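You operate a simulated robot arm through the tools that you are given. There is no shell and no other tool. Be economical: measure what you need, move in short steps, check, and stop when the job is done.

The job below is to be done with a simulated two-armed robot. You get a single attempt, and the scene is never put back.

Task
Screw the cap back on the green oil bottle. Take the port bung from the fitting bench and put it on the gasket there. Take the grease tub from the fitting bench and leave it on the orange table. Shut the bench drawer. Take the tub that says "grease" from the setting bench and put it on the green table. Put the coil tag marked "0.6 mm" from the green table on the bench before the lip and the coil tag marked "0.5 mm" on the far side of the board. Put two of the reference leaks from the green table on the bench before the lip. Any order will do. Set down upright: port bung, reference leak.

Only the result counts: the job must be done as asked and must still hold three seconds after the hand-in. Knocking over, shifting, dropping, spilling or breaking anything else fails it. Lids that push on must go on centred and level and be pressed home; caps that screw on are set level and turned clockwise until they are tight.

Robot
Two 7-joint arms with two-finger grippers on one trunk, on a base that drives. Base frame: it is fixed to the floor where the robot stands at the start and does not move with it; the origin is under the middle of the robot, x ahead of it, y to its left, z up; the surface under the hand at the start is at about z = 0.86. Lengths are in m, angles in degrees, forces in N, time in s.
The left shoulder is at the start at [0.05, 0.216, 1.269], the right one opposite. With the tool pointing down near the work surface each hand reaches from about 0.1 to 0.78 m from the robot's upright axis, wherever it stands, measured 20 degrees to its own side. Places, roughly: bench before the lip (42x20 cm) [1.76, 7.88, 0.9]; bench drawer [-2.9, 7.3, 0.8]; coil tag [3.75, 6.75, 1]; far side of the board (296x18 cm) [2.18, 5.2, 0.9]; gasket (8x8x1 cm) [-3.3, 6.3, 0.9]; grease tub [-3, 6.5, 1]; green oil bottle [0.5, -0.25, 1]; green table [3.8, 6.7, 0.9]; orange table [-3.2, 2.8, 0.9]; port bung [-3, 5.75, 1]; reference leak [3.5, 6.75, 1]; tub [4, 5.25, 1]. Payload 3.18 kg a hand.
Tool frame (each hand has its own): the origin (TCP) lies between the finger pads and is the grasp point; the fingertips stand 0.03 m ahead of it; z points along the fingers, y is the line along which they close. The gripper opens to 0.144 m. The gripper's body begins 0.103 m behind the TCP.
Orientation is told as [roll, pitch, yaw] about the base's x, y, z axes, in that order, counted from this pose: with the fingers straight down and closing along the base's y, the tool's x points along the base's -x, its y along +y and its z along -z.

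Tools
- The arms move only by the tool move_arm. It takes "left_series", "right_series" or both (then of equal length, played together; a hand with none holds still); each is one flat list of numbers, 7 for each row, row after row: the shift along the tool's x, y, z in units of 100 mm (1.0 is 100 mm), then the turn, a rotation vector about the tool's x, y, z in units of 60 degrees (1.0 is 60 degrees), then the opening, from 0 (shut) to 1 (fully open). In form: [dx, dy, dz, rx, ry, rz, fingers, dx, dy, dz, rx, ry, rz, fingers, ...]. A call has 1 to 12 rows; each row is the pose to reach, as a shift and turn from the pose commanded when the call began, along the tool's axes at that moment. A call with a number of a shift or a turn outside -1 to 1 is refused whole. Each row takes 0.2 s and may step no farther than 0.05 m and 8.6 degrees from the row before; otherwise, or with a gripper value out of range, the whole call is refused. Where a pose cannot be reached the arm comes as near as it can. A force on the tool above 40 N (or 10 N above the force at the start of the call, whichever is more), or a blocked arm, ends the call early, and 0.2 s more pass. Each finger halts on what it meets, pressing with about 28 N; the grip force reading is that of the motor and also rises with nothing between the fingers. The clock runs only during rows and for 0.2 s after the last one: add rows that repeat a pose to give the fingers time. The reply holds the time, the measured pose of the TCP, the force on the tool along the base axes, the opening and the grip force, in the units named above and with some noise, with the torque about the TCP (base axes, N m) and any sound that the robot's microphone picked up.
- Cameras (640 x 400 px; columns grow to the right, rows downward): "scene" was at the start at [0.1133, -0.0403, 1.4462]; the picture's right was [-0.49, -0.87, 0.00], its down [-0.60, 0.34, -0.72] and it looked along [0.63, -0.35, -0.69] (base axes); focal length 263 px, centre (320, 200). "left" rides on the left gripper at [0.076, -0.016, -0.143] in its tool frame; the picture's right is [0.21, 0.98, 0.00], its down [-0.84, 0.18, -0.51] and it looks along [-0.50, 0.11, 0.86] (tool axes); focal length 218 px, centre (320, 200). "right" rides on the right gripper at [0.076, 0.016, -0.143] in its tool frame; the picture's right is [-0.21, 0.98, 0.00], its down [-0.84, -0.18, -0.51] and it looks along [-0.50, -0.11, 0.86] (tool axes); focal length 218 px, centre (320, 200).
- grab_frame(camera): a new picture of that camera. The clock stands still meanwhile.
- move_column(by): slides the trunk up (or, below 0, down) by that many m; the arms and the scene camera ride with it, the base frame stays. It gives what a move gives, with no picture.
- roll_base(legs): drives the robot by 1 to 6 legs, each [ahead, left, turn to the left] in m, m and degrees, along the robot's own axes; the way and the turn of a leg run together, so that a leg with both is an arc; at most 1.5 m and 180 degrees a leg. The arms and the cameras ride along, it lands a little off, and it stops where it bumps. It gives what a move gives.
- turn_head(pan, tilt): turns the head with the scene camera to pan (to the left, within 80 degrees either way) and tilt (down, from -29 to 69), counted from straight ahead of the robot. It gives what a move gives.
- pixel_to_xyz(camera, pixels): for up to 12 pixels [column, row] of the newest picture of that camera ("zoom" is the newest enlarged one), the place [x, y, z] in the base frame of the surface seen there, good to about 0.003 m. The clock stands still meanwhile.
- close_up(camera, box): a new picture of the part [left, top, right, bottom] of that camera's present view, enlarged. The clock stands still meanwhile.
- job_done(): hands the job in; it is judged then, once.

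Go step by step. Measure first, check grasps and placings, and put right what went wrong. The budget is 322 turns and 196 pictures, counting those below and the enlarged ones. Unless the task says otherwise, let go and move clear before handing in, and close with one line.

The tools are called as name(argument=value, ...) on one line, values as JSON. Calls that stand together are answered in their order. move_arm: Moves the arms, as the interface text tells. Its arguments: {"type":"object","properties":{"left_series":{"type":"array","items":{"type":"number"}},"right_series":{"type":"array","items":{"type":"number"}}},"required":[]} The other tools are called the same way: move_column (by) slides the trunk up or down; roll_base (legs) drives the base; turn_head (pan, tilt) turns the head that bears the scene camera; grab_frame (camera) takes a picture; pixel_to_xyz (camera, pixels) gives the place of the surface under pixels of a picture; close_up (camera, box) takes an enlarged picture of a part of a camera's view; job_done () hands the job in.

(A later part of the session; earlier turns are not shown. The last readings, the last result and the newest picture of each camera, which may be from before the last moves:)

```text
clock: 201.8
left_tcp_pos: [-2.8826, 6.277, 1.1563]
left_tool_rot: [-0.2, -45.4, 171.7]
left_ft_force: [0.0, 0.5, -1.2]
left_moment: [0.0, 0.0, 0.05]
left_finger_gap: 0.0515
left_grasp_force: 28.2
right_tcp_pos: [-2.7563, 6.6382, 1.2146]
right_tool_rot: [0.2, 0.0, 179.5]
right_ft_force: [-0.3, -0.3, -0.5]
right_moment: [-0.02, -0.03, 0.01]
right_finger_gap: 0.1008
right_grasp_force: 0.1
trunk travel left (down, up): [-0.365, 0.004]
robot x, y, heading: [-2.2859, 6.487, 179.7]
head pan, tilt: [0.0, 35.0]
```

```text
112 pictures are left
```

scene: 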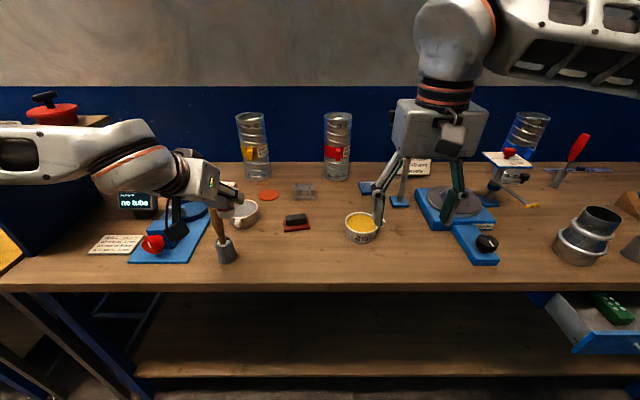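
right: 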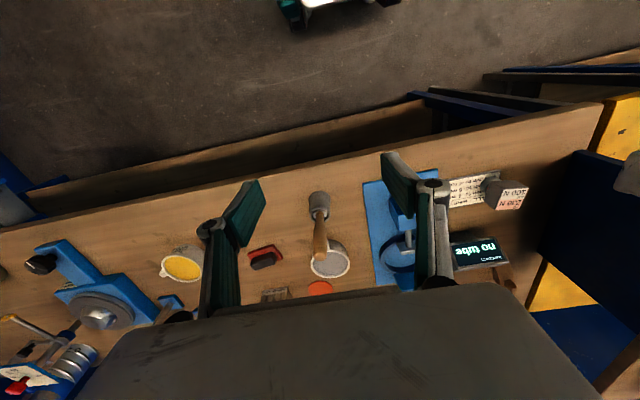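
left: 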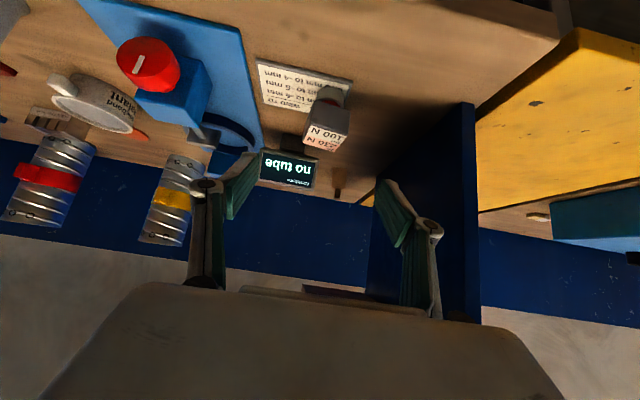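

Now measure the gasket, cup and brush from here.

close_up(camera="scene", box=[180, 150, 340, 280])

pixel_to_xyz(camera="scene", pixels=[[268, 195], [259, 195], [278, 195], [268, 191], [268, 199], [245, 205], [215, 185], [360, 226], [360, 215], [346, 228], [375, 228], [250, 285]])

```text
3.08 times, centred on (260, 215) of scene
```

zoom: 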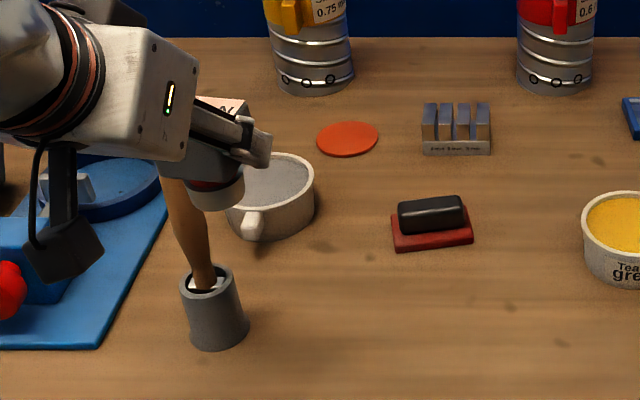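

```text
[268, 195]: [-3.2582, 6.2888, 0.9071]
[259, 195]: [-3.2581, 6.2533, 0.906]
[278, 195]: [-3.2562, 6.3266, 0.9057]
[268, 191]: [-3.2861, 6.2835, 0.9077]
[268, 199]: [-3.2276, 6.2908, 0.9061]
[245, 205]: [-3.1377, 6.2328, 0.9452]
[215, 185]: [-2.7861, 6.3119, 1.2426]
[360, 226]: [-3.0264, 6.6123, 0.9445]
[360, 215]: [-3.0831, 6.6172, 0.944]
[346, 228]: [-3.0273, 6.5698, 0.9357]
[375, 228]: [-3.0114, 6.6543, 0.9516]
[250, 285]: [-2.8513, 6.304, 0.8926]
```

Gasket centre is (-3.257,6.289), top 0.907. I need the brush handle's tip position; I'll view it with the left camera.

grab_frame(camera="left")

grab_frame(camera="right")

```text
110 pictures are left
```

left: 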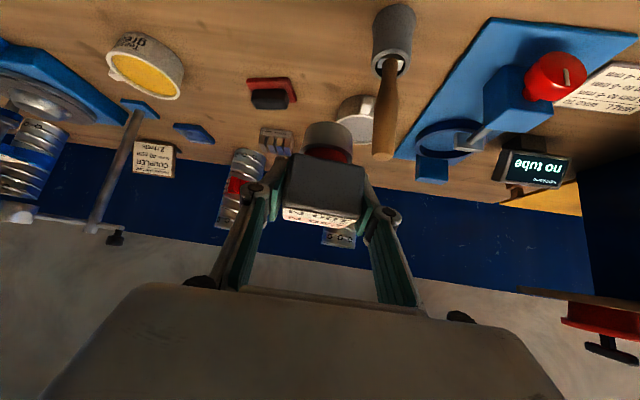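

```text
109 pictures are left
```

right: 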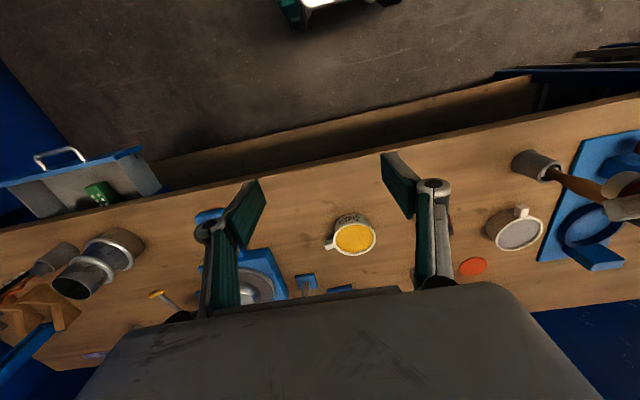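

pixel_to_xyz(camera="left", pixels=[[384, 155], [384, 130], [388, 80], [392, 30], [355, 120], [345, 105]])

pixel_to_xyz(camera="right", pixels=[[355, 238], [339, 240], [374, 236], [357, 224], [353, 254], [329, 246], [520, 212], [473, 268], [352, 220]])

```text
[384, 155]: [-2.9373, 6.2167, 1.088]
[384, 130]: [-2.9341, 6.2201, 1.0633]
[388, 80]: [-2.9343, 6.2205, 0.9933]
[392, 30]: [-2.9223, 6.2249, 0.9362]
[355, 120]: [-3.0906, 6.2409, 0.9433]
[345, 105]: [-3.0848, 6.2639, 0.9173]
```

```text
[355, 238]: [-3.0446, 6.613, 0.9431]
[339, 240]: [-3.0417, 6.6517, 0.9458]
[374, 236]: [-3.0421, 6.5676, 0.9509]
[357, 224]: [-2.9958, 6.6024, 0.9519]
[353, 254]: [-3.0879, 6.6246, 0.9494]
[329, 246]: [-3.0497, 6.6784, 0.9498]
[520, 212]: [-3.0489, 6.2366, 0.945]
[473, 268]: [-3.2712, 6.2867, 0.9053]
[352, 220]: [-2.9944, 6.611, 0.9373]
```

The handle tip is at z 1.09 and y 6.22, so I'll raise the left hand 60 mm before driving 0.25 m forward.

move_arm(left_series=[-0.25, 0, -0.25, 0, 0, 0, 0.25, -0.45, 0, -0.45, 0, 0, 0, 0.25, -0.45, 0, -0.45, 0, 0, 0, 0.25])

roll_base(legs=[[0.25, 0, 0]])

```text
clock: 202.7
left_tcp_pos: [-2.8829, 6.2761, 1.2218]
left_tool_rot: [-0.3, -45.2, 171.8]
left_ft_force: [0.1, -0.6, -1.7]
left_moment: [0.01, 0.0, 0.0]
left_finger_gap: 0.0513
left_grasp_force: 28.0
right_tcp_pos: [-2.7547, 6.6382, 1.2149]
right_tool_rot: [0.2, 0.0, 179.3]
right_ft_force: [-0.6, 0.1, -0.1]
right_moment: [0.02, -0.02, -0.01]
right_finger_gap: 0.101
right_grasp_force: 0.1
trunk travel left (down, up): [-0.365, 0.004]
robot x, y, heading: [-2.2838, 6.486, 179.7]
head pan, tilt: [0.0, 35.0]
```

```text
clock: 204.5
left_tcp_pos: [-3.1327, 6.2769, 1.2219]
left_tool_rot: [-0.2, -45.1, 171.7]
left_ft_force: [0.1, 0.5, -1.8]
left_moment: [-0.02, -0.02, 0.02]
left_finger_gap: 0.0516
left_grasp_force: 28.1
right_tcp_pos: [-3.0063, 6.6404, 1.2148]
right_tool_rot: [0.2, 0.1, 179.3]
right_ft_force: [0.0, -1.1, 0.7]
right_moment: [-0.02, -0.02, 0.04]
right_finger_gap: 0.1008
right_grasp_force: 0.1
trunk travel left (down, up): [-0.365, 0.004]
robot x, y, heading: [-2.5381, 6.4827, 179.7]
head pan, tilt: [0.0, 35.0]
```

Now move over the gasket (forward 124 mm), then partly down, and check.

move_arm(left_series=[-0.3, 0.02, 0.3, 0, 0, 0, 0.25, -0.6, 0.04, 0.6, 0, 0, 0, 0.25, -0.88, 0.06, 0.88, 0, 0, 0, 0.25, -0.88, 0.06, 0.88, 0, 0, 0, 0.25])

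move_arm(left_series=[0.3, 0, 0.3, 0, 0, 0, 0.25, 0.6, 0, 0.6, 0, 0, 0, 0.25, 0.95, 0, 0.95, 0, 0, 0, 0.25, 0.95, 0, 0.95, 0, 0, 0, 0.25])

grab_frame(camera="left")

close_up(camera="scene", box=[160, 130, 340, 280])

```text
clock: 205.5
left_tcp_pos: [-3.2565, 6.2893, 1.2218]
left_tool_rot: [-0.3, -45.3, 171.7]
left_ft_force: [1.3, 0.1, -1.8]
left_moment: [0.0, 0.0, -0.03]
left_finger_gap: 0.0514
left_grasp_force: 28.3
right_tcp_pos: [-3.0039, 6.6401, 1.2155]
right_tool_rot: [0.2, -0.2, 179.2]
right_ft_force: [0.3, 0.5, 0.7]
right_moment: [-0.01, 0.03, -0.01]
right_finger_gap: 0.1007
right_grasp_force: 0.0
trunk travel left (down, up): [-0.365, 0.004]
robot x, y, heading: [-2.5339, 6.4869, 179.7]
head pan, tilt: [0.0, 35.0]
```

```text
clock: 206.5
left_tcp_pos: [-3.2565, 6.2904, 1.0886]
left_tool_rot: [-0.2, -45.3, 171.6]
left_ft_force: [0.4, -1.0, -1.5]
left_moment: [0.01, 0.01, 0.03]
left_finger_gap: 0.0513
left_grasp_force: 27.7
right_tcp_pos: [-3.0042, 6.6408, 1.2156]
right_tool_rot: [0.2, -0.1, 179.3]
right_ft_force: [0.0, 0.9, 0.3]
right_moment: [0.0, 0.04, 0.0]
right_finger_gap: 0.101
right_grasp_force: 0.1
trunk travel left (down, up): [-0.365, 0.004]
robot x, y, heading: [-2.5362, 6.4849, 179.8]
head pan, tilt: [0.0, 35.0]
```

```text
108 pictures are left
```

left: 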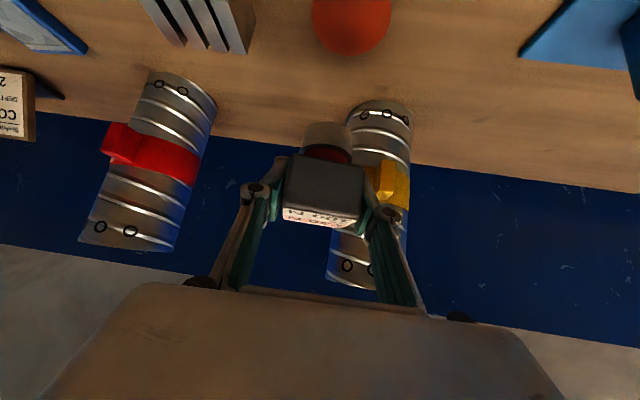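

```text
2.67 times, centred on (250, 205) of scene
```

zoom: 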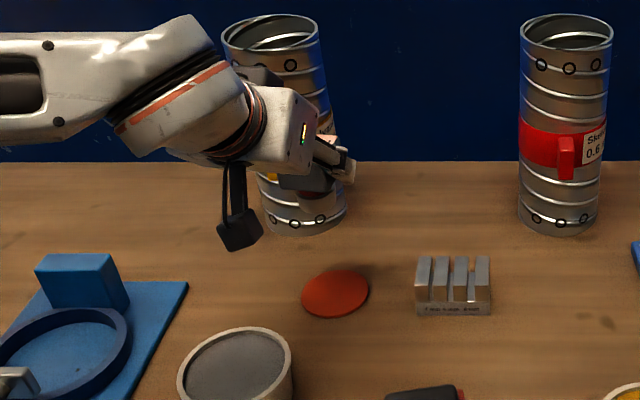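

Clear. Re-measure the gasket and the cup rim, the can behind, and camera-box position from this view.

pixel_to_xyz(camera="zoom", pixels=[[335, 292], [303, 300], [368, 283], [345, 272], [330, 316], [290, 215], [240, 235], [237, 332], [290, 365], [180, 370]])

pixel_to_xyz(camera="left", pixels=[[350, 20], [380, 108], [327, 128], [310, 130], [345, 130]])

```text
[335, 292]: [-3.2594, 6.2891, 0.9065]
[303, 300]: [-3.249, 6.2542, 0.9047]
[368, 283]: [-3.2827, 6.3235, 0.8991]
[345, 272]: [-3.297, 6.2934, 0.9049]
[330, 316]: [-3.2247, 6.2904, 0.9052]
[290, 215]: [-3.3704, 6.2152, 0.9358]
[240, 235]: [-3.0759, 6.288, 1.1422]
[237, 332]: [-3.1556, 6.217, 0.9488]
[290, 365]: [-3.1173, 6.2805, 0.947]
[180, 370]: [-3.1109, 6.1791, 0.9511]
```

```text
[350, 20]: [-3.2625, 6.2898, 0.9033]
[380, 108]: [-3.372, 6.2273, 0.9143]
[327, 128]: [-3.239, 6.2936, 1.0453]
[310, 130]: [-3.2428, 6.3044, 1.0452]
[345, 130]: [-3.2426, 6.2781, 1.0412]
```

Clear all round. Descend 122 mm, then slowly to contact.

move_arm(left_series=[0.3, 0, 0.3, 0, 0, 0, 0.25, 0.6, 0, 0.62, 0, 0, 0, 0.25, 0.8, 0, 0.83, 0, 0, 0, 0.25, 0.85, 0, 0.88, 0, 0, 0, 0.25, 0.87, 0, 0.9, 0, 0, 0, 0.25, 0.885, 0, 0.915, 0, 0, 0, 0.25])

close_up(camera="scene", box=[200, 180, 320, 280])

```text
clock: 207.9
left_tcp_pos: [-3.2593, 6.2913, 0.9606]
left_tool_rot: [-0.2, -45.3, 171.7]
left_ft_force: [0.3, -0.6, -1.7]
left_moment: [-0.04, 0.0, 0.02]
left_finger_gap: 0.0515
left_grasp_force: 27.7
right_tcp_pos: [-3.0058, 6.64, 1.2149]
right_tool_rot: [0.2, 0.1, 179.2]
right_ft_force: [-0.5, 0.8, 0.3]
right_moment: [-0.01, 0.03, 0.03]
right_finger_gap: 0.1009
right_grasp_force: 0.1
trunk travel left (down, up): [-0.365, 0.004]
robot x, y, heading: [-2.5381, 6.4863, 179.7]
head pan, tilt: [0.0, 35.0]
```

```text
4.00 times, centred on (260, 230) of scene
```

zoom: 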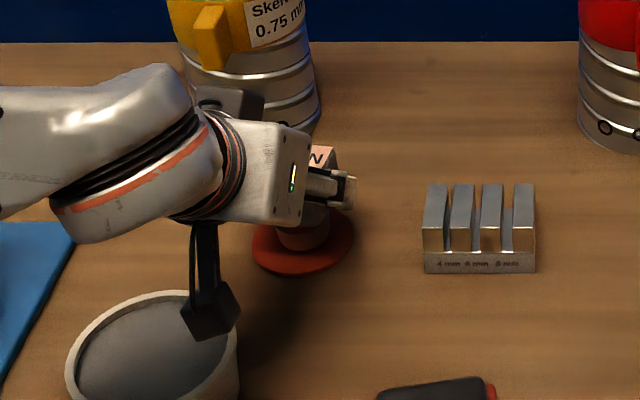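

Looks centred over the disc, not yet touching. Lower millimetre by millimetre.

move_arm(left_series=[0.01, 0, 0.01, 0, 0, 0, 0.25, 0.02, 0, 0.02, 0, 0, 0, 0.25, 0.03, 0, 0.03, 0, 0, 0, 0.25])

```text
clock: 208.7
left_tcp_pos: [-3.2598, 6.2917, 0.9551]
left_tool_rot: [-0.1, -45.3, 171.6]
left_ft_force: [0.9, -0.1, -1.9]
left_moment: [0.03, -0.01, 0.01]
left_finger_gap: 0.0515
left_grasp_force: 27.7
right_tcp_pos: [-3.0051, 6.6393, 1.2149]
right_tool_rot: [0.2, -0.1, 179.3]
right_ft_force: [-0.1, 0.2, 0.4]
right_moment: [0.04, -0.01, -0.03]
right_finger_gap: 0.1007
right_grasp_force: 0.1
trunk travel left (down, up): [-0.365, 0.004]
robot x, y, heading: [-2.5338, 6.4881, 179.7]
head pan, tilt: [0.0, 35.0]
```

move_arm(left_series=[0.01, 0, 0.01, 0, 0, 0, 0.25, 0.02, 0, 0.02, 0, 0, 0, 0.25, 0.02, 0, 0.02, 0, 0, 0, 0.25])

close_up(camera="scene", box=[240, 200, 310, 260])

close_up(camera="left", box=[220, 40, 420, 240])

```text
clock: 209.5
left_tcp_pos: [-3.2603, 6.2926, 0.9551]
left_tool_rot: [-0.3, -45.4, 171.5]
left_ft_force: [2.0, -1.3, 5.5]
left_moment: [-0.14, -0.01, 0.0]
left_finger_gap: 0.0516
left_grasp_force: 27.8
right_tcp_pos: [-3.0039, 6.6408, 1.2153]
right_tool_rot: [0.2, -0.2, 179.3]
right_ft_force: [1.0, -0.4, 0.1]
right_moment: [0.02, 0.0, 0.03]
right_finger_gap: 0.1006
right_grasp_force: 0.1
trunk travel left (down, up): [-0.365, 0.004]
robot x, y, heading: [-2.5369, 6.4845, 179.8]
head pan, tilt: [0.0, 35.0]
```

```text
6.67 times, centred on (275, 230) of scene
```

zoom: 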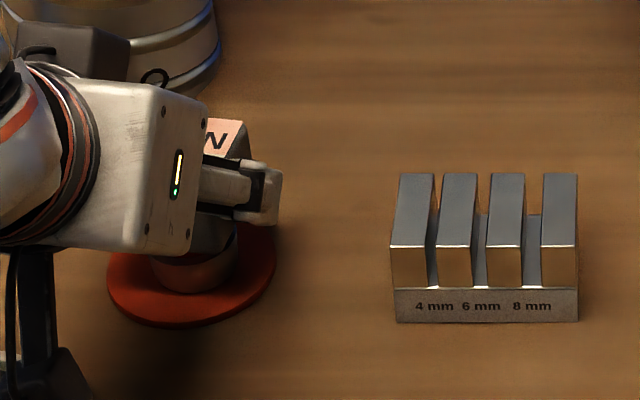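

```text
2.00 times, centred on (320, 140) of left
```

zoom: 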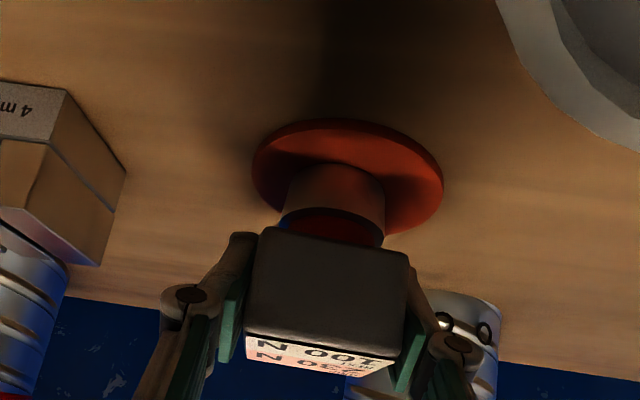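

Contact made, upright and centred on the disc. Release and back off along the tool axis.

move_arm(left_series=[0, 0, 0, 0, 0, 0, 0.45, 0, 0, 0, 0, 0, 0, 0.55, 0, 0, 0, 0, 0, 0, 0.55, -0.1, 0, -0.3, 0, 0, 0, 0.55, -0.2, 0, -0.65, 0, 0, 0, 0.55, -0.3, 0, -1, 0, 0, 0, 0.55, -0.3, 0, -1, 0, 0, 0, 0.55])

close_up(camera="scene", box=[180, 140, 340, 280])

```text
clock: 211.1
left_tcp_pos: [-3.2105, 6.2829, 1.0456]
left_tool_rot: [-0.1, -45.2, 171.7]
left_ft_force: [-0.3, 0.2, -1.1]
left_moment: [0.02, 0.01, -0.02]
left_finger_gap: 0.0793
left_grasp_force: 0.1
right_tcp_pos: [-3.0057, 6.6403, 1.2139]
right_tool_rot: [0.2, 0.0, 179.3]
right_ft_force: [-0.6, 0.9, -0.2]
right_moment: [0.02, -0.02, -0.03]
right_finger_gap: 0.1009
right_grasp_force: 0.0
trunk travel left (down, up): [-0.365, 0.004]
robot x, y, heading: [-2.5354, 6.4842, 179.8]
head pan, tilt: [0.0, 35.0]
```

```text
2.86 times, centred on (260, 210) of scene
```

zoom: 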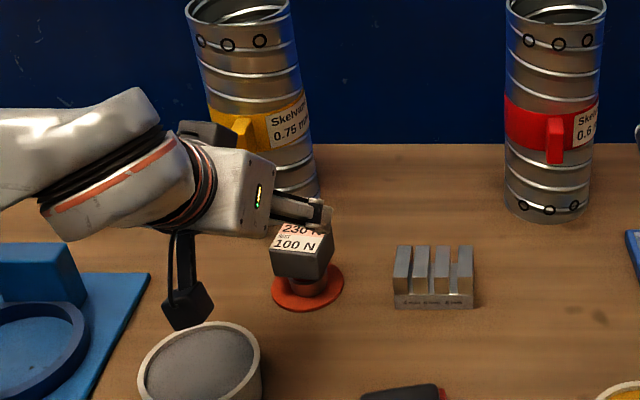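

The bung stands upright on the gasket. I'll raise the left clear and rotate the right 90° to grip the tub across x, avoiding its handle.

move_arm(left_series=[-0.25, 0, -0.25, 0, 0, 0, 0.55, -0.5, 0, -0.5, 0, 0, 0, 0.55, -0.75, 0, -0.75, 0, 0, 0, 0.55, -0.95, 0, -0.95, 0, 0, 0, 0.55, -0.95, 0, -0.95, 0, 0, 0, 0.55, -0.95, 0, -0.95, 0, 0, 0, 0.55, -0.95, 0, -0.95, 0, 0, 0, 0.55], right_series=[0, 0, 0, 0, 0, 0.14, 0.95, 0, 0, 0, 0, 0, 0.28, 0.95, 0, 0, 0, 0, 0, 0.42, 0.95, 0, 0, 0, 0, 0, 0.56, 0.95, 0, 0, 0, 0, 0, 0.7, 0.95, 0, 0, 0, 0, 0, 0.84, 0.95, 0, 0, 0, 0, 0, 0.98, 0.95])

move_arm(left_series=[0.1, 0, -0.1, 0, 0.13, 0, 0.55, 0.2, 0, -0.2, 0, 0.26, 0, 0.55, 0.3, 0, -0.3, 0, 0.39, 0, 0.55, 0.4, 0, -0.4, 0, 0.52, 0, 0.55, 0.5, 0, -0.5, 0, 0.65, 0, 0.55, 0.6, 0, -0.6, 0, 0.755, 0, 0.55], right_series=[0, 0, 0, 0, 0, 0.13, 0.95, 0, 0, 0, 0, 0, 0.26, 0.95, 0, 0, 0, 0, 0, 0.39, 0.95, 0, 0, 0, 0, 0, 0.52, 0.95, 0, 0, 0, 0, 0, 0.52, 0.95, 0, 0, 0, 0, 0, 0.52, 0.95])

grab_frame(camera="right")

```text
clock: 212.7
left_tcp_pos: [-3.2107, 6.2827, 1.18]
left_tool_rot: [-0.2, -45.2, 171.7]
left_ft_force: [0.1, 0.0, 0.7]
left_moment: [0.03, 0.02, 0.0]
left_finger_gap: 0.0792
left_grasp_force: 0.0
right_tcp_pos: [-3.0057, 6.6399, 1.2154]
right_tool_rot: [0.0, 0.2, 120.5]
right_ft_force: [-0.2, -0.8, 0.6]
right_moment: [0.02, -0.04, 0.0]
right_finger_gap: 0.1369
right_grasp_force: 0.1
trunk travel left (down, up): [-0.365, 0.004]
robot x, y, heading: [-2.5358, 6.4852, 179.7]
head pan, tilt: [0.0, 35.0]
```

```text
clock: 214.1
left_tcp_pos: [-3.1329, 6.2707, 1.1799]
left_tool_rot: [-0.2, -3.0, 171.5]
left_ft_force: [1.1, -0.6, -0.5]
left_moment: [0.0, 0.0, 0.02]
left_finger_gap: 0.0793
left_grasp_force: 0.0
left hand out of reach, approached as far as the arm can: row 6
right_tcp_pos: [-3.0051, 6.6404, 1.2143]
right_tool_rot: [0.0, 0.2, 89.3]
right_ft_force: [0.2, -0.4, 0.7]
right_moment: [0.02, 0.0, 0.0]
right_finger_gap: 0.137
right_grasp_force: 0.0
trunk travel left (down, up): [-0.365, 0.004]
robot x, y, heading: [-2.5354, 6.4835, 179.9]
head pan, tilt: [0.0, 35.0]
```

```text
102 pictures are left
```

right: 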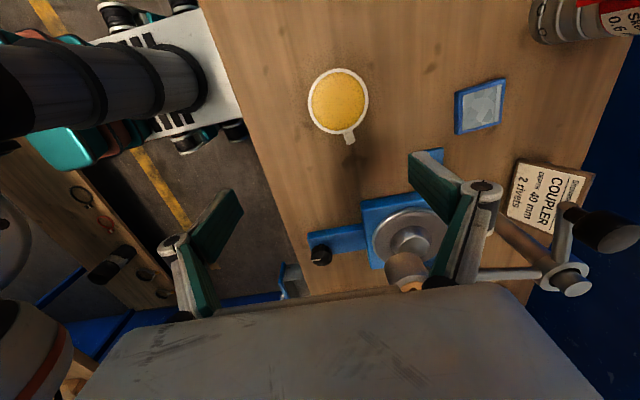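

The tub shows at (338,102) with its handle toward the image bottom (+y). Measure it from above.

pixel_to_xyz(camera="right", pixels=[[309, 103], [368, 102], [338, 70], [338, 134], [350, 143], [338, 102]])

move_arm(right_series=[0.15, 0.18, 0.3, 0, 0, 0, 0.95, 0.29, 0.37, 0.6, 0, 0, 0, 0.95, 0.29, 0.37, 0.95, 0, 0, 0, 0.95, 0.29, 0.37, 0.95, 0, 0, 0, 0.95])

grab_frame(camera="right")

```text
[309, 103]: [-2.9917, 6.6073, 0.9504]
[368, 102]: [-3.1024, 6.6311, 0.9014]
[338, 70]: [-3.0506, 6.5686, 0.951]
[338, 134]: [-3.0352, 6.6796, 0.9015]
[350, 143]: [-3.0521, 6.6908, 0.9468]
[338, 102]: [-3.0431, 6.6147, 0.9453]
```

```text
clock: 215.1
left_tcp_pos: [-3.1329, 6.2718, 1.1794]
left_tool_rot: [-0.2, -3.1, 171.5]
left_ft_force: [-0.8, 0.3, -0.1]
left_moment: [0.02, 0.0, -0.03]
left_finger_gap: 0.079
left_grasp_force: 0.0
right_tcp_pos: [-3.0047, 6.6385, 1.2085]
right_tool_rot: [0.0, 0.3, 89.2]
right_ft_force: [0.1, 0.1, 0.8]
right_moment: [-0.02, 0.0, -0.01]
right_finger_gap: 0.1368
right_grasp_force: 0.3
right hand out of reach, approached as far as the arm can: row 1, 2, 3, 4
trunk travel left (down, up): [-0.365, 0.004]
robot x, y, heading: [-2.5361, 6.4862, 179.9]
head pan, tilt: [0.0, 35.0]
```

```text
101 pictures are left
```

right: 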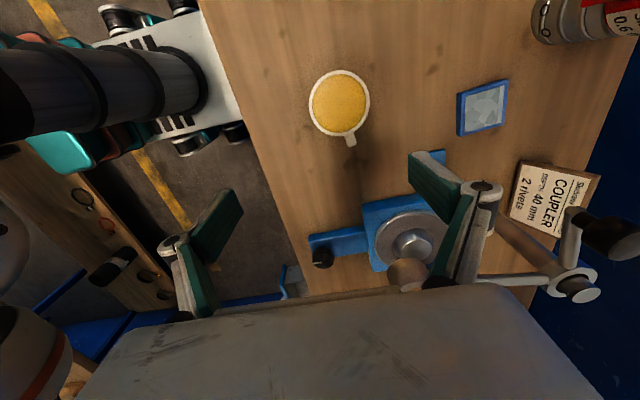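

At this yaw the right arm is out of reach. I'll retract and raise the left, then lower the trunk 0.15 m.

move_arm(left_series=[0.3, 0, -0.35, 0, 0, 0, 0.55, 0.6, 0, -0.7, 0, 0, 0, 0.55, 0.9, 0, -1, 0, 0.05, 0, 0.55, 0.9, 0, -1, 0, 0.05, 0, 0.55])

move_column(by=-0.13)

move_arm(right_series=[0.15, 0.18, 0, 0, 0, 0, 0.95, 0.27, 0.37, 0, 0, 0, 0, 0.95, 0.27, 0.37, 0.3, 0, 0, 0, 0.95, 0.27, 0.37, 0.3, 0, 0, 0, 0.95])

```text
clock: 216.1
left_tcp_pos: [-3.04, 6.257, 1.2728]
left_tool_rot: [-0.2, -0.1, 171.5]
left_ft_force: [-0.6, 0.0, 0.3]
left_moment: [-0.01, -0.01, 0.01]
left_finger_gap: 0.0792
left_grasp_force: 0.0
right_tcp_pos: [-3.0051, 6.6384, 1.2093]
right_tool_rot: [0.0, 0.4, 89.1]
right_ft_force: [-0.3, 0.2, -0.6]
right_moment: [-0.01, -0.03, 0.0]
right_finger_gap: 0.1368
right_grasp_force: 0.1
trunk travel left (down, up): [-0.365, 0.004]
robot x, y, heading: [-2.536, 6.4862, 179.8]
head pan, tilt: [0.0, 35.0]
```

```text
clock: 217.7
left_tcp_pos: [-3.0376, 6.2582, 1.146]
left_tool_rot: [-0.1, -0.2, 171.5]
left_ft_force: [0.2, 0.7, -0.1]
left_moment: [0.05, 0.03, 0.04]
left_finger_gap: 0.0793
left_grasp_force: 0.0
right_tcp_pos: [-3.0048, 6.6354, 1.0795]
right_tool_rot: [0.0, 0.2, 89.3]
right_ft_force: [-0.5, 0.2, -0.1]
right_moment: [-0.01, 0.03, -0.03]
right_finger_gap: 0.1365
right_grasp_force: 0.0
trunk travel left (down, up): [-0.235, 0.134]
robot x, y, heading: [-2.5375, 6.488, 180.0]
head pan, tilt: [0.0, 35.0]
```

```text
clock: 218.7
left_tcp_pos: [-3.0383, 6.2574, 1.1437]
left_tool_rot: [-0.1, -0.2, 171.5]
left_ft_force: [0.6, -0.1, 0.1]
left_moment: [0.03, 0.05, 0.01]
left_finger_gap: 0.0791
left_grasp_force: 0.1
right_tcp_pos: [-3.0435, 6.6445, 1.0571]
right_tool_rot: [0.1, 0.2, 89.3]
right_ft_force: [-0.4, 0.1, 0.0]
right_moment: [0.02, 0.02, -0.03]
right_finger_gap: 0.1368
right_grasp_force: 0.0
right hand out of reach, approached as far as the arm can: row 1, 2, 3, 4
trunk travel left (down, up): [-0.235, 0.134]
robot x, y, heading: [-2.5397, 6.4881, 179.8]
head pan, tilt: [0.0, 35.0]
```

The hand is limited at y 6.645, so I'll nudge the base 34 mm left to bring it over the tub.

roll_base(legs=[[0, 0.034, 0]])

grab_frame(camera="right")

```text
clock: 219.7
left_tcp_pos: [-3.0389, 6.2224, 1.1437]
left_tool_rot: [-0.2, -0.2, 171.5]
left_ft_force: [0.1, 0.2, 0.5]
left_moment: [0.03, -0.01, -0.05]
left_finger_gap: 0.0794
left_grasp_force: 0.1
right_tcp_pos: [-3.0434, 6.6097, 1.0556]
right_tool_rot: [0.0, 0.0, 89.3]
right_ft_force: [0.2, -1.0, 1.0]
right_moment: [0.02, -0.03, 0.01]
right_finger_gap: 0.1368
right_grasp_force: 0.0
trunk travel left (down, up): [-0.235, 0.134]
robot x, y, heading: [-2.5358, 6.4549, 179.9]
head pan, tilt: [0.0, 35.0]
```

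```text
100 pictures are left
```

right: 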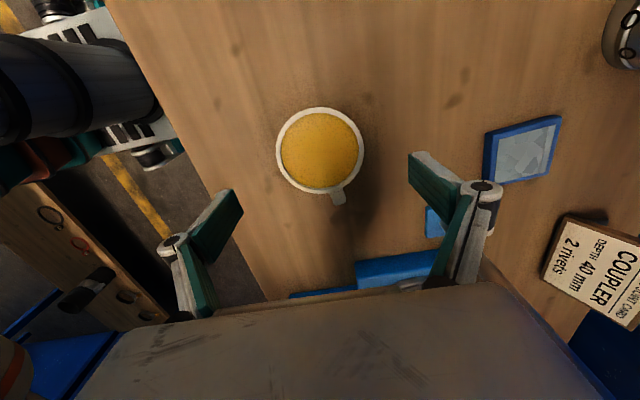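

Centred over the tub. Descend by arm 55 mm and see.

move_arm(right_series=[0, 0, 0.3, 0, 0, 0, 0.95, 0, 0, 0.55, 0, 0, 0, 0.95, 0, 0, 0.55, 0, 0, 0, 0.95])

grab_frame(camera="right")

```text
clock: 220.4
left_tcp_pos: [-3.0389, 6.2231, 1.1448]
left_tool_rot: [-0.2, -0.2, 171.5]
left_ft_force: [0.0, 1.2, -0.2]
left_moment: [0.02, -0.01, -0.02]
left_finger_gap: 0.0791
left_grasp_force: 0.1
right_tcp_pos: [-3.044, 6.6094, 0.9998]
right_tool_rot: [0.0, 0.2, 89.3]
right_ft_force: [0.1, -0.9, 0.1]
right_moment: [-0.01, -0.01, 0.0]
right_finger_gap: 0.1367
right_grasp_force: 0.0
trunk travel left (down, up): [-0.235, 0.134]
robot x, y, heading: [-2.5352, 6.451, 179.5]
head pan, tilt: [0.0, 35.0]
```

```text
99 pictures are left
```

right: 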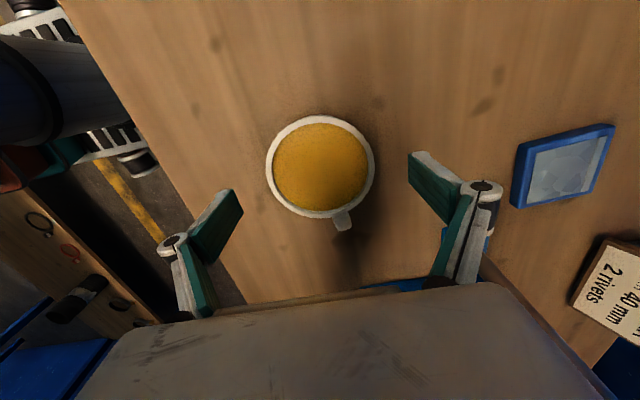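

Good. Descend the remaining 57 mm and check.

move_arm(right_series=[0, 0, 0.3, 0, 0, 0, 0.95, 0, 0, 0.57, 0, 0, 0, 0.95, 0, 0, 0.57, 0, 0, 0, 0.95])

grab_frame(camera="right")

```text
clock: 221.2
left_tcp_pos: [-3.0385, 6.2233, 1.1442]
left_tool_rot: [-0.1, -0.2, 171.5]
left_ft_force: [-0.3, 0.1, 0.8]
left_moment: [-0.03, -0.03, 0.03]
left_finger_gap: 0.0794
left_grasp_force: 0.1
right_tcp_pos: [-3.0442, 6.6106, 0.9434]
right_tool_rot: [0.2, 0.3, 89.2]
right_ft_force: [-0.7, -0.3, -0.1]
right_moment: [-0.02, 0.01, 0.0]
right_finger_gap: 0.1366
right_grasp_force: 0.1
trunk travel left (down, up): [-0.235, 0.134]
robot x, y, heading: [-2.5348, 6.4524, 179.6]
head pan, tilt: [0.0, 35.0]
```

```text
98 pictures are left
```

right: 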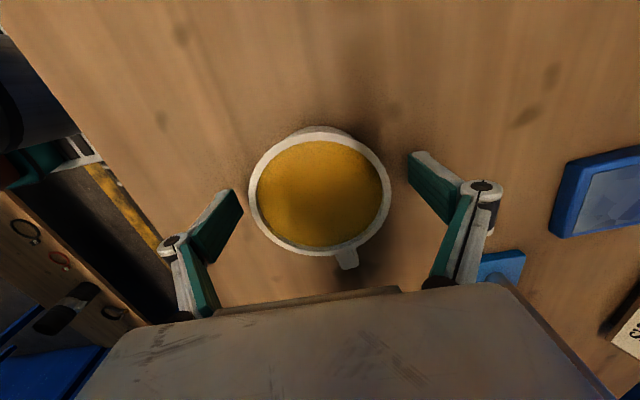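

The tub is between the fingers. Close and lift 60 mm.

move_arm(right_series=[0, 0, 0, 0, 0, 0, 0.75, 0, 0, 0, 0, 0, 0, 0.55, 0, 0, 0, 0, 0, 0, 0.5, 0, 0, 0, 0, 0, 0, 0.5])

move_arm(right_series=[0, 0, -0.1, 0, 0, 0, 0.5, 0, 0, -0.3, 0, 0, 0, 0.5, 0, 0, -0.6, 0, 0, 0, 0.5, 0, 0, -0.6, 0, 0, 0, 0.5])

grab_frame(camera="right")

```text
clock: 222.2
left_tcp_pos: [-3.0392, 6.2241, 1.1437]
left_tool_rot: [-0.2, 0.0, 171.5]
left_ft_force: [-0.1, 0.8, 0.7]
left_moment: [0.0, 0.01, 0.03]
left_finger_gap: 0.0791
left_grasp_force: 0.0
right_tcp_pos: [-3.0436, 6.6107, 0.9448]
right_tool_rot: [0.0, 0.1, 89.3]
right_ft_force: [1.1, -1.1, 0.0]
right_moment: [-0.03, -0.28, -0.03]
right_finger_gap: 0.1013
right_grasp_force: 28.0
trunk travel left (down, up): [-0.235, 0.134]
robot x, y, heading: [-2.5376, 6.453, 179.9]
head pan, tilt: [0.0, 35.0]
```

```text
clock: 223.2
left_tcp_pos: [-3.0386, 6.2235, 1.1453]
left_tool_rot: [-0.2, 0.0, 171.5]
left_ft_force: [-0.2, 0.5, -0.1]
left_moment: [-0.03, -0.02, -0.02]
left_finger_gap: 0.0791
left_grasp_force: 0.0
right_tcp_pos: [-3.0448, 6.6103, 1.0034]
right_tool_rot: [0.1, 0.3, 89.4]
right_ft_force: [-0.1, 0.4, -4.0]
right_moment: [-0.06, -0.01, 0.07]
right_finger_gap: 0.1016
right_grasp_force: 28.1
trunk travel left (down, up): [-0.235, 0.134]
robot x, y, heading: [-2.5376, 6.4484, 179.8]
head pan, tilt: [0.0, 35.0]
```

```text
97 pictures are left
```

right: 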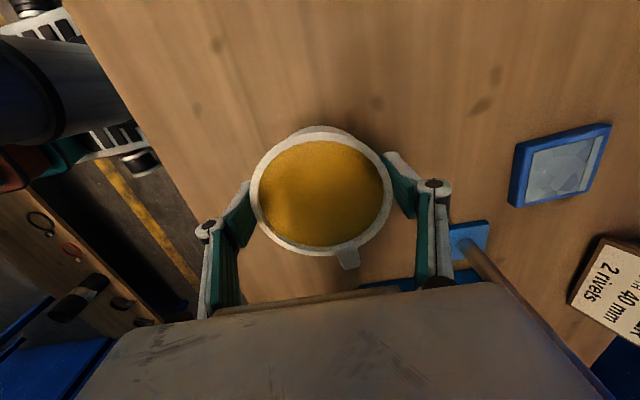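

The tub is held level. Raise the trunk, back off 0.32 m, then strafe left (south) toward the orange table.

move_column(by=0.13)

roll_base(legs=[[-0.32, 0, 0], [0, 1.4, 0], [0, 1.4, 0]])

grab_frame(camera="scene")

```text
clock: 224.8
left_tcp_pos: [-3.0397, 6.2234, 1.2737]
left_tool_rot: [-0.1, -0.2, 171.5]
left_ft_force: [-0.3, -0.5, 0.4]
left_moment: [0.01, -0.01, -0.02]
left_finger_gap: 0.079
left_grasp_force: 0.0
right_tcp_pos: [-3.0405, 6.61, 1.1602]
right_tool_rot: [3.3, 0.2, 89.5]
right_ft_force: [-0.1, -0.2, -4.5]
right_moment: [-0.08, 0.0, 0.01]
right_finger_gap: 0.1014
right_grasp_force: 27.8
trunk travel left (down, up): [-0.365, 0.004]
robot x, y, heading: [-2.5354, 6.4537, 179.9]
head pan, tilt: [0.0, 35.0]
```

```text
clock: 251.1
left_tcp_pos: [-2.6996, 3.4183, 1.2747]
left_tool_rot: [-0.2, -0.1, 171.8]
left_ft_force: [-0.1, -0.8, 0.3]
left_moment: [-0.01, -0.01, 0.02]
left_finger_gap: 0.0792
left_grasp_force: 0.1
right_tcp_pos: [-2.7027, 3.8072, 1.1604]
right_tool_rot: [3.2, 0.3, 89.6]
right_ft_force: [-0.3, 0.1, -4.7]
right_moment: [-0.05, 0.01, 0.02]
right_finger_gap: 0.1003
right_grasp_force: 28.4
trunk travel left (down, up): [-0.365, 0.004]
robot x, y, heading: [-2.1997, 3.6525, -179.9]
head pan, tilt: [0.0, 35.0]
```

```text
96 pictures are left
```

scene: 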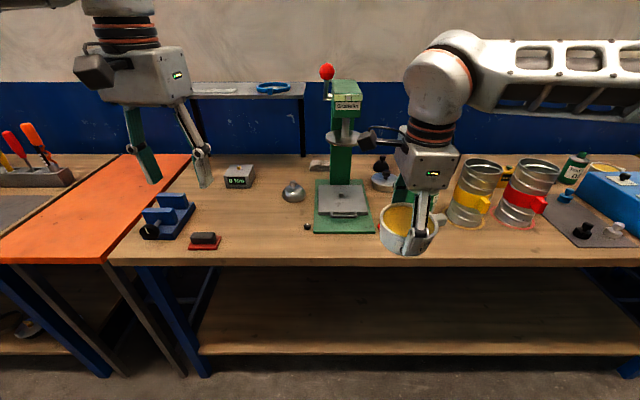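

The orange table is at the left (100,220). Strafe left another 0.9 m and look.

roll_base(legs=[[0, 0.92, 0]])

grab_frame(camera="scene")

pixel_to_xyz(camera="scene", pixels=[[320, 220], [260, 200], [380, 200], [320, 170], [320, 250], [300, 200], [350, 240], [280, 240]])

```text
clock: 259.5
left_tcp_pos: [-2.6933, 2.4971, 1.2737]
left_tool_rot: [-0.2, -0.1, 172.1]
left_ft_force: [-0.3, 0.4, -0.6]
left_moment: [0.01, -0.02, 0.01]
left_finger_gap: 0.079
left_grasp_force: 0.0
right_tcp_pos: [-2.6992, 2.8844, 1.1607]
right_tool_rot: [3.3, 0.2, 90.1]
right_ft_force: [0.1, 0.4, -4.6]
right_moment: [-0.07, 0.03, -0.01]
right_finger_gap: 0.1006
right_grasp_force: 27.5
trunk travel left (down, up): [-0.365, 0.004]
robot x, y, heading: [-2.1938, 2.7321, -179.6]
head pan, tilt: [0.0, 35.0]
```

```text
95 pictures are left
```

scene: 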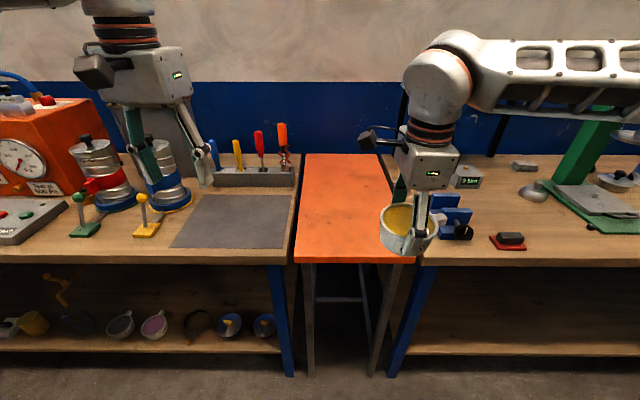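

```text
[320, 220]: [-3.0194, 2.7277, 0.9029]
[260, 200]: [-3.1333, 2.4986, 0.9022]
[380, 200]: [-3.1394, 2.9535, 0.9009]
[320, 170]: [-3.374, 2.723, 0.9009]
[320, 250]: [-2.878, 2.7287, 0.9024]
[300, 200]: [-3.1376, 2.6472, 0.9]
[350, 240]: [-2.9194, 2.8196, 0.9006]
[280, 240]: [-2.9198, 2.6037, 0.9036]
```

The orange top is clear (y 2.63–2.98). Move the base forward 0.35 and left 0.08 to bring the tub over (-3.05,2.80).

roll_base(legs=[[0, 0.08, 0], [0.34, 0, -0.4]])

move_column(by=-0.14)

close_up(camera="scene", box=[240, 120, 480, 320])

```text
clock: 262.7
left_tcp_pos: [-3.0328, 2.4203, 1.2736]
left_tool_rot: [-0.3, -0.1, 171.6]
left_ft_force: [-0.1, 0.1, 0.4]
left_moment: [0.03, -0.02, 0.01]
left_finger_gap: 0.0794
left_grasp_force: 0.1
right_tcp_pos: [-3.0361, 2.8082, 1.1603]
right_tool_rot: [3.3, 0.2, 89.6]
right_ft_force: [-0.3, 0.8, -4.5]
right_moment: [-0.06, -0.03, 0.01]
right_finger_gap: 0.1
right_grasp_force: 27.8
trunk travel left (down, up): [-0.365, 0.004]
robot x, y, heading: [-2.5334, 2.6486, 179.6]
head pan, tilt: [0.0, 35.0]
```

```text
clock: 264.3
left_tcp_pos: [-3.0324, 2.4209, 1.1353]
left_tool_rot: [-0.1, -0.2, 171.7]
left_ft_force: [0.3, 0.5, -0.3]
left_moment: [-0.03, 0.06, -0.02]
left_finger_gap: 0.0793
left_grasp_force: 0.0
right_tcp_pos: [-3.0337, 2.8073, 1.0211]
right_tool_rot: [3.4, 0.2, 89.5]
right_ft_force: [-0.3, -0.1, -3.9]
right_moment: [-0.01, 0.03, 0.01]
right_finger_gap: 0.1003
right_grasp_force: 28.3
trunk travel left (down, up): [-0.225, 0.144]
robot x, y, heading: [-2.5306, 2.6517, 179.8]
head pan, tilt: [0.0, 35.0]
```

```text
2.00 times, centred on (360, 220) of scene
```

zoom: 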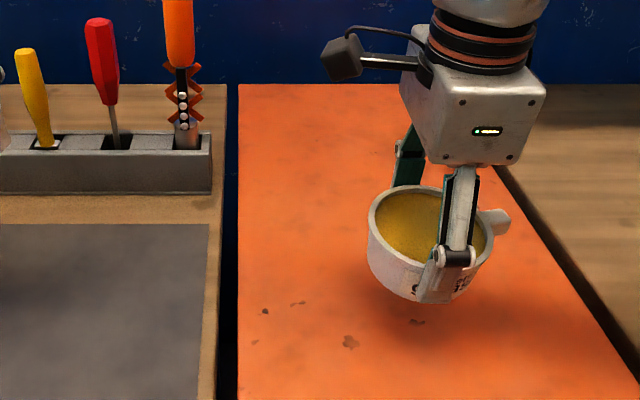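

The tub hovers over the orange top. Level it (3.4° roll) and lower to contact, expected near TCP z 0.947.

move_arm(right_series=[0, 0, 0.2, 0.03, 0, 0, 0.5, 0, 0, 0.5, 0.057, 0, 0, 0.5, 0, 0, 0.66, 0.057, 0, 0, 0.5, 0, 0, 0.7, 0.057, 0, 0, 0.5, 0, 0, 0.72, 0.057, 0, 0, 0.5])

```text
clock: 265.5
left_tcp_pos: [-3.0332, 2.4213, 1.1355]
left_tool_rot: [-0.2, 0.0, 171.7]
left_ft_force: [-0.8, 0.1, -0.1]
left_moment: [-0.01, 0.0, 0.01]
left_finger_gap: 0.0794
left_grasp_force: 0.0
right_tcp_pos: [-3.0389, 2.807, 0.9487]
right_tool_rot: [-0.1, 0.2, 89.5]
right_ft_force: [-0.1, 0.3, -4.5]
right_moment: [-0.05, -0.01, -0.04]
right_finger_gap: 0.1001
right_grasp_force: 27.5
trunk travel left (down, up): [-0.225, 0.144]
robot x, y, heading: [-2.5288, 2.6513, 179.6]
head pan, tilt: [0.0, 35.0]
```

move_arm(right_series=[0, 0, 0.015, 0, 0, 0, 0.5, 0, 0, 0.03, 0, 0, 0, 0.5, 0, 0, 0.04, 0, 0, 0, 0.5])

```text
clock: 266.3
left_tcp_pos: [-3.0321, 2.422, 1.1338]
left_tool_rot: [-0.1, -0.1, 171.7]
left_ft_force: [0.6, 1.0, 0.0]
left_moment: [0.02, -0.04, 0.01]
left_finger_gap: 0.0791
left_grasp_force: 0.1
right_tcp_pos: [-3.0395, 2.8073, 0.9439]
right_tool_rot: [-0.1, 0.3, 89.5]
right_ft_force: [0.0, -0.3, -4.3]
right_moment: [-0.01, -0.01, 0.02]
right_finger_gap: 0.1002
right_grasp_force: 27.1
trunk travel left (down, up): [-0.225, 0.144]
robot x, y, heading: [-2.5265, 2.6465, 180.1]
head pan, tilt: [0.0, 35.0]
```

move_arm(right_series=[0, 0, 0.015, 0, 0, 0, 0.5, 0, 0, 0.03, 0, 0, 0, 0.5, 0, 0, 0.04, 0, 0, 0, 0.5])

close_up(camera="scene", box=[340, 180, 480, 300])

```text
clock: 267.1
left_tcp_pos: [-3.0313, 2.42, 1.1356]
left_tool_rot: [-0.2, -0.2, 171.7]
left_ft_force: [-0.2, 0.0, -1.5]
left_moment: [-0.01, 0.04, 0.02]
left_finger_gap: 0.0793
left_grasp_force: 0.0
right_tcp_pos: [-3.0393, 2.8065, 0.9446]
right_tool_rot: [0.2, 0.3, 89.5]
right_ft_force: [0.0, 0.7, 19.5]
right_moment: [0.14, -0.01, -0.39]
right_finger_gap: 0.1001
right_grasp_force: 28.0
trunk travel left (down, up): [-0.225, 0.144]
robot x, y, heading: [-2.528, 2.6509, 179.8]
head pan, tilt: [0.0, 35.0]
```

```text
3.33 times, centred on (410, 240) of scene
```

zoom: 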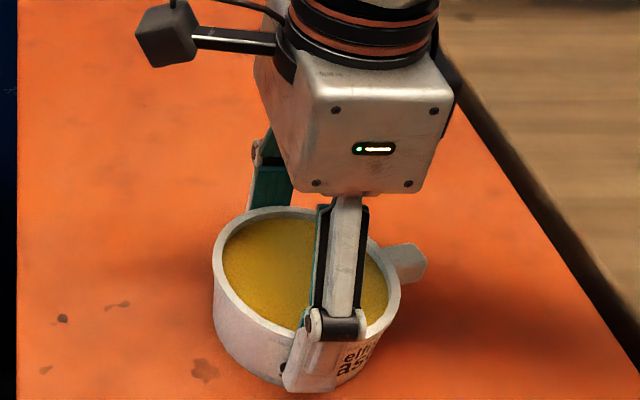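

The tub rests on the table with 20 N contact. Release, lift clear and check.

move_arm(right_series=[0, 0, 0, 0, 0, 0, 0.8, 0, 0, 0, 0, 0, 0, 0.9, 0, 0, 0, 0, 0, 0, 0.95, 0, 0, -0.4, 0, 0, 0, 0.95, 0, 0, -0.8, 0, 0, 0, 0.95, 0, 0, -1, 0, 0, 0, 0.95])

move_column(by=0.14)

close_up(camera="scene", box=[280, 120, 480, 300])

```text
clock: 268.5
left_tcp_pos: [-3.0315, 2.4209, 1.1355]
left_tool_rot: [-0.1, -0.1, 171.7]
left_ft_force: [0.6, 0.6, 0.2]
left_moment: [0.0, 0.02, 0.02]
left_finger_gap: 0.079
left_grasp_force: 0.0
right_tcp_pos: [-3.0385, 2.8073, 1.041]
right_tool_rot: [-0.2, 0.1, 89.4]
right_ft_force: [-0.2, 0.3, 0.1]
right_moment: [0.03, -0.01, 0.01]
right_finger_gap: 0.1365
right_grasp_force: 0.0
trunk travel left (down, up): [-0.225, 0.144]
robot x, y, heading: [-2.5279, 2.6502, 180.2]
head pan, tilt: [0.0, 35.0]
```

```text
clock: 270.2
left_tcp_pos: [-3.0323, 2.4206, 1.2731]
left_tool_rot: [-0.3, -0.1, 171.8]
left_ft_force: [-0.1, -0.7, -0.2]
left_moment: [0.0, -0.01, 0.01]
left_finger_gap: 0.0791
left_grasp_force: 0.2
right_tcp_pos: [-3.0306, 2.8077, 1.2142]
right_tool_rot: [3.9, 0.3, 89.3]
right_ft_force: [0.1, -0.5, 0.8]
right_moment: [-0.01, 0.02, -0.02]
right_finger_gap: 0.137
right_grasp_force: 0.1
trunk travel left (down, up): [-0.365, 0.004]
robot x, y, heading: [-2.5321, 2.6481, 179.9]
head pan, tilt: [0.0, 35.0]
```

```text
2.22 times, centred on (380, 210) of scene
```

zoom: 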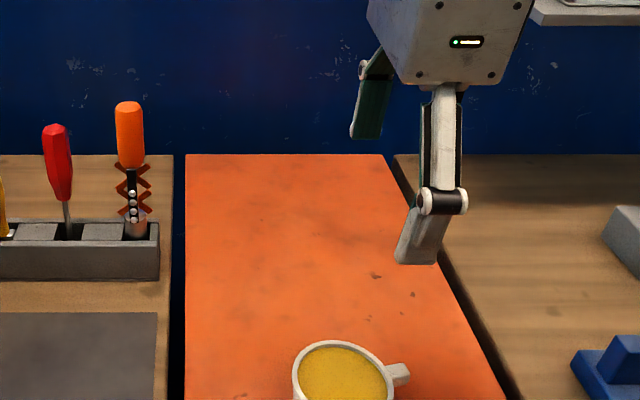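

The tub stands on the orange table. Now back off and strafe north to the drawer.

roll_base(legs=[[-0.33, 0, 0], [0, -1.5, 0], [0, -1.5, 0], [0, -1.3, 0]])

turn_head(pan=-20, tilt=45)

grab_frame(camera="scene")

```text
clock: 309.4
left_tcp_pos: [-2.6181, 6.7295, 1.2744]
left_tool_rot: [-0.3, -0.1, 169.9]
left_ft_force: [-0.4, 0.1, -0.8]
left_moment: [0.01, -0.02, 0.0]
left_finger_gap: 0.0795
left_grasp_force: 0.1
right_tcp_pos: [-2.6041, 7.1167, 1.2144]
right_tool_rot: [4.1, 0.3, 87.7]
right_ft_force: [-0.1, 0.3, -0.6]
right_moment: [-0.02, -0.04, -0.01]
right_finger_gap: 0.1372
right_grasp_force: 0.2
trunk travel left (down, up): [-0.365, 0.004]
robot x, y, heading: [-2.1073, 6.9444, 178.1]
head pan, tilt: [0.0, 35.0]
```

```text
clock: 310.2
left_tcp_pos: [-2.6181, 6.7299, 1.275]
left_tool_rot: [-0.2, -0.1, 169.9]
left_ft_force: [-0.1, -0.3, -0.3]
left_moment: [-0.02, -0.05, 0.02]
left_finger_gap: 0.0794
left_grasp_force: 0.1
right_tcp_pos: [-2.6027, 7.1175, 1.2145]
right_tool_rot: [4.0, 0.4, 87.7]
right_ft_force: [-0.2, -0.6, 0.4]
right_moment: [-0.01, 0.03, -0.03]
right_finger_gap: 0.1367
right_grasp_force: 0.0
trunk travel left (down, up): [-0.365, 0.004]
robot x, y, heading: [-2.1099, 6.9433, 178.2]
head pan, tilt: [-20.0, 45.0]
```

```text
91 pictures are left
```

scene: 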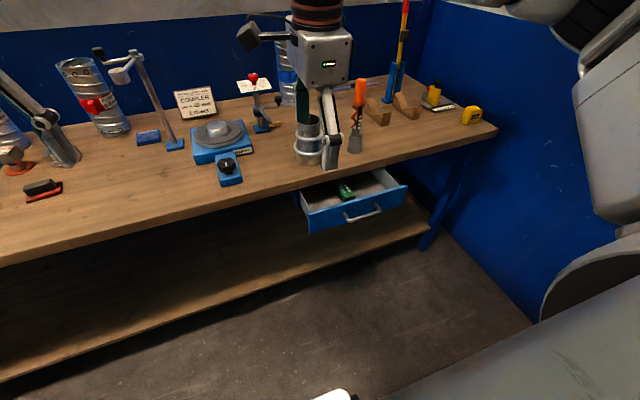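

The drawer is at (355,205), open. Measure its front panel, handle and the bench edge.

pixel_to_xyz(camera="scene", pixels=[[310, 222], [400, 195], [352, 215], [362, 212], [330, 225], [306, 195], [385, 172], [345, 190], [400, 160], [560, 180], [355, 225], [380, 205]])

close_up(camera="scene", box=[280, 150, 430, 260])

```text
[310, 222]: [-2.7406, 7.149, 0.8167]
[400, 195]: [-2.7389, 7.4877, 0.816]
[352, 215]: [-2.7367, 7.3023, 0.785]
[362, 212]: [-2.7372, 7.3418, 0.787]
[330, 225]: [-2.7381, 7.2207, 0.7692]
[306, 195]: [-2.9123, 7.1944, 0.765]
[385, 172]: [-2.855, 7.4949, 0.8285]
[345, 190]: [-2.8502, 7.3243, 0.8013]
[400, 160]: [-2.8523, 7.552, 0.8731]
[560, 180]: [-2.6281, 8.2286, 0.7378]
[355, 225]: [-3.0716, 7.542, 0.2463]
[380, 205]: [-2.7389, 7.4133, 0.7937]
```

```text
3.64 times, centred on (355, 205) of scene
```

zoom: 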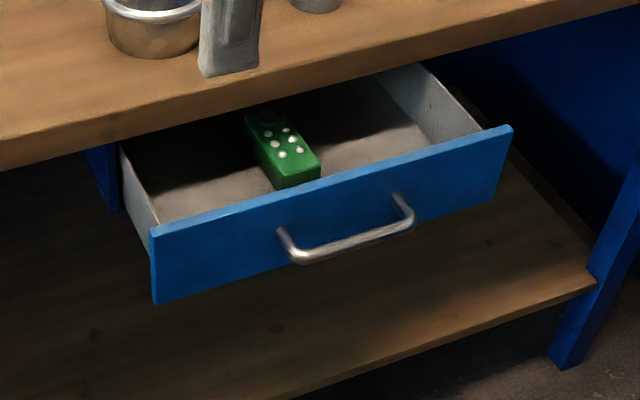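

Panel front is x≈-2.738, y 7.13–7.50; the handle is mid. I'll push beside the handle with closed right fingers tilted forward 45°. First rotate the right hand back to yaw 0.

move_arm(right_series=[0, 0, 0, 0, 0, -0.14, 0.6, 0, 0, 0, 0, 0, -0.28, 0.3, 0, 0, 0, 0, 0, -0.42, 0, 0, 0, 0, 0, 0, -0.56, 0, 0, 0, 0, 0, 0, -0.7, 0, 0, 0, 0, 0, 0, -0.84, 0, 0, 0, 0, 0, 0, -0.98, 0])

move_arm(right_series=[0, 0, 0, 0, -0.05, -0.13, 0, 0, 0, 0, 0, -0.1, -0.26, 0, 0, 0, 0, 0, -0.15, -0.39, 0, 0, 0, 0, 0, -0.15, -0.52, 0])

```text
clock: 311.8
left_tcp_pos: [-2.6178, 6.7296, 1.2733]
left_tool_rot: [-0.1, -0.1, 169.9]
left_ft_force: [0.2, -1.3, 0.1]
left_moment: [-0.01, -0.02, 0.02]
left_finger_gap: 0.0792
left_grasp_force: 0.0
right_tcp_pos: [-2.6035, 7.1164, 1.2141]
right_tool_rot: [2.4, -3.2, 146.7]
right_ft_force: [0.5, -0.2, -0.3]
right_moment: [0.01, 0.01, 0.0]
right_finger_gap: 0.0
right_grasp_force: 27.8
trunk travel left (down, up): [-0.365, 0.004]
robot x, y, heading: [-2.1093, 6.9423, 178.0]
head pan, tilt: [-20.0, 45.0]
```

```text
clock: 312.8
left_tcp_pos: [-2.6187, 6.7294, 1.2737]
left_tool_rot: [-0.3, -0.1, 169.9]
left_ft_force: [0.2, -0.3, 0.4]
left_moment: [0.01, -0.01, 0.02]
left_finger_gap: 0.0792
left_grasp_force: 0.2
right_tcp_pos: [-2.6042, 7.1165, 1.2148]
right_tool_rot: [-2.1, -12.5, 178.0]
right_ft_force: [0.0, -0.1, -0.5]
right_moment: [0.0, 0.01, 0.0]
right_finger_gap: 0.0002
right_grasp_force: 28.6
trunk travel left (down, up): [-0.365, 0.004]
robot x, y, heading: [-2.105, 6.939, 178.2]
head pan, tilt: [-20.0, 45.0]
```

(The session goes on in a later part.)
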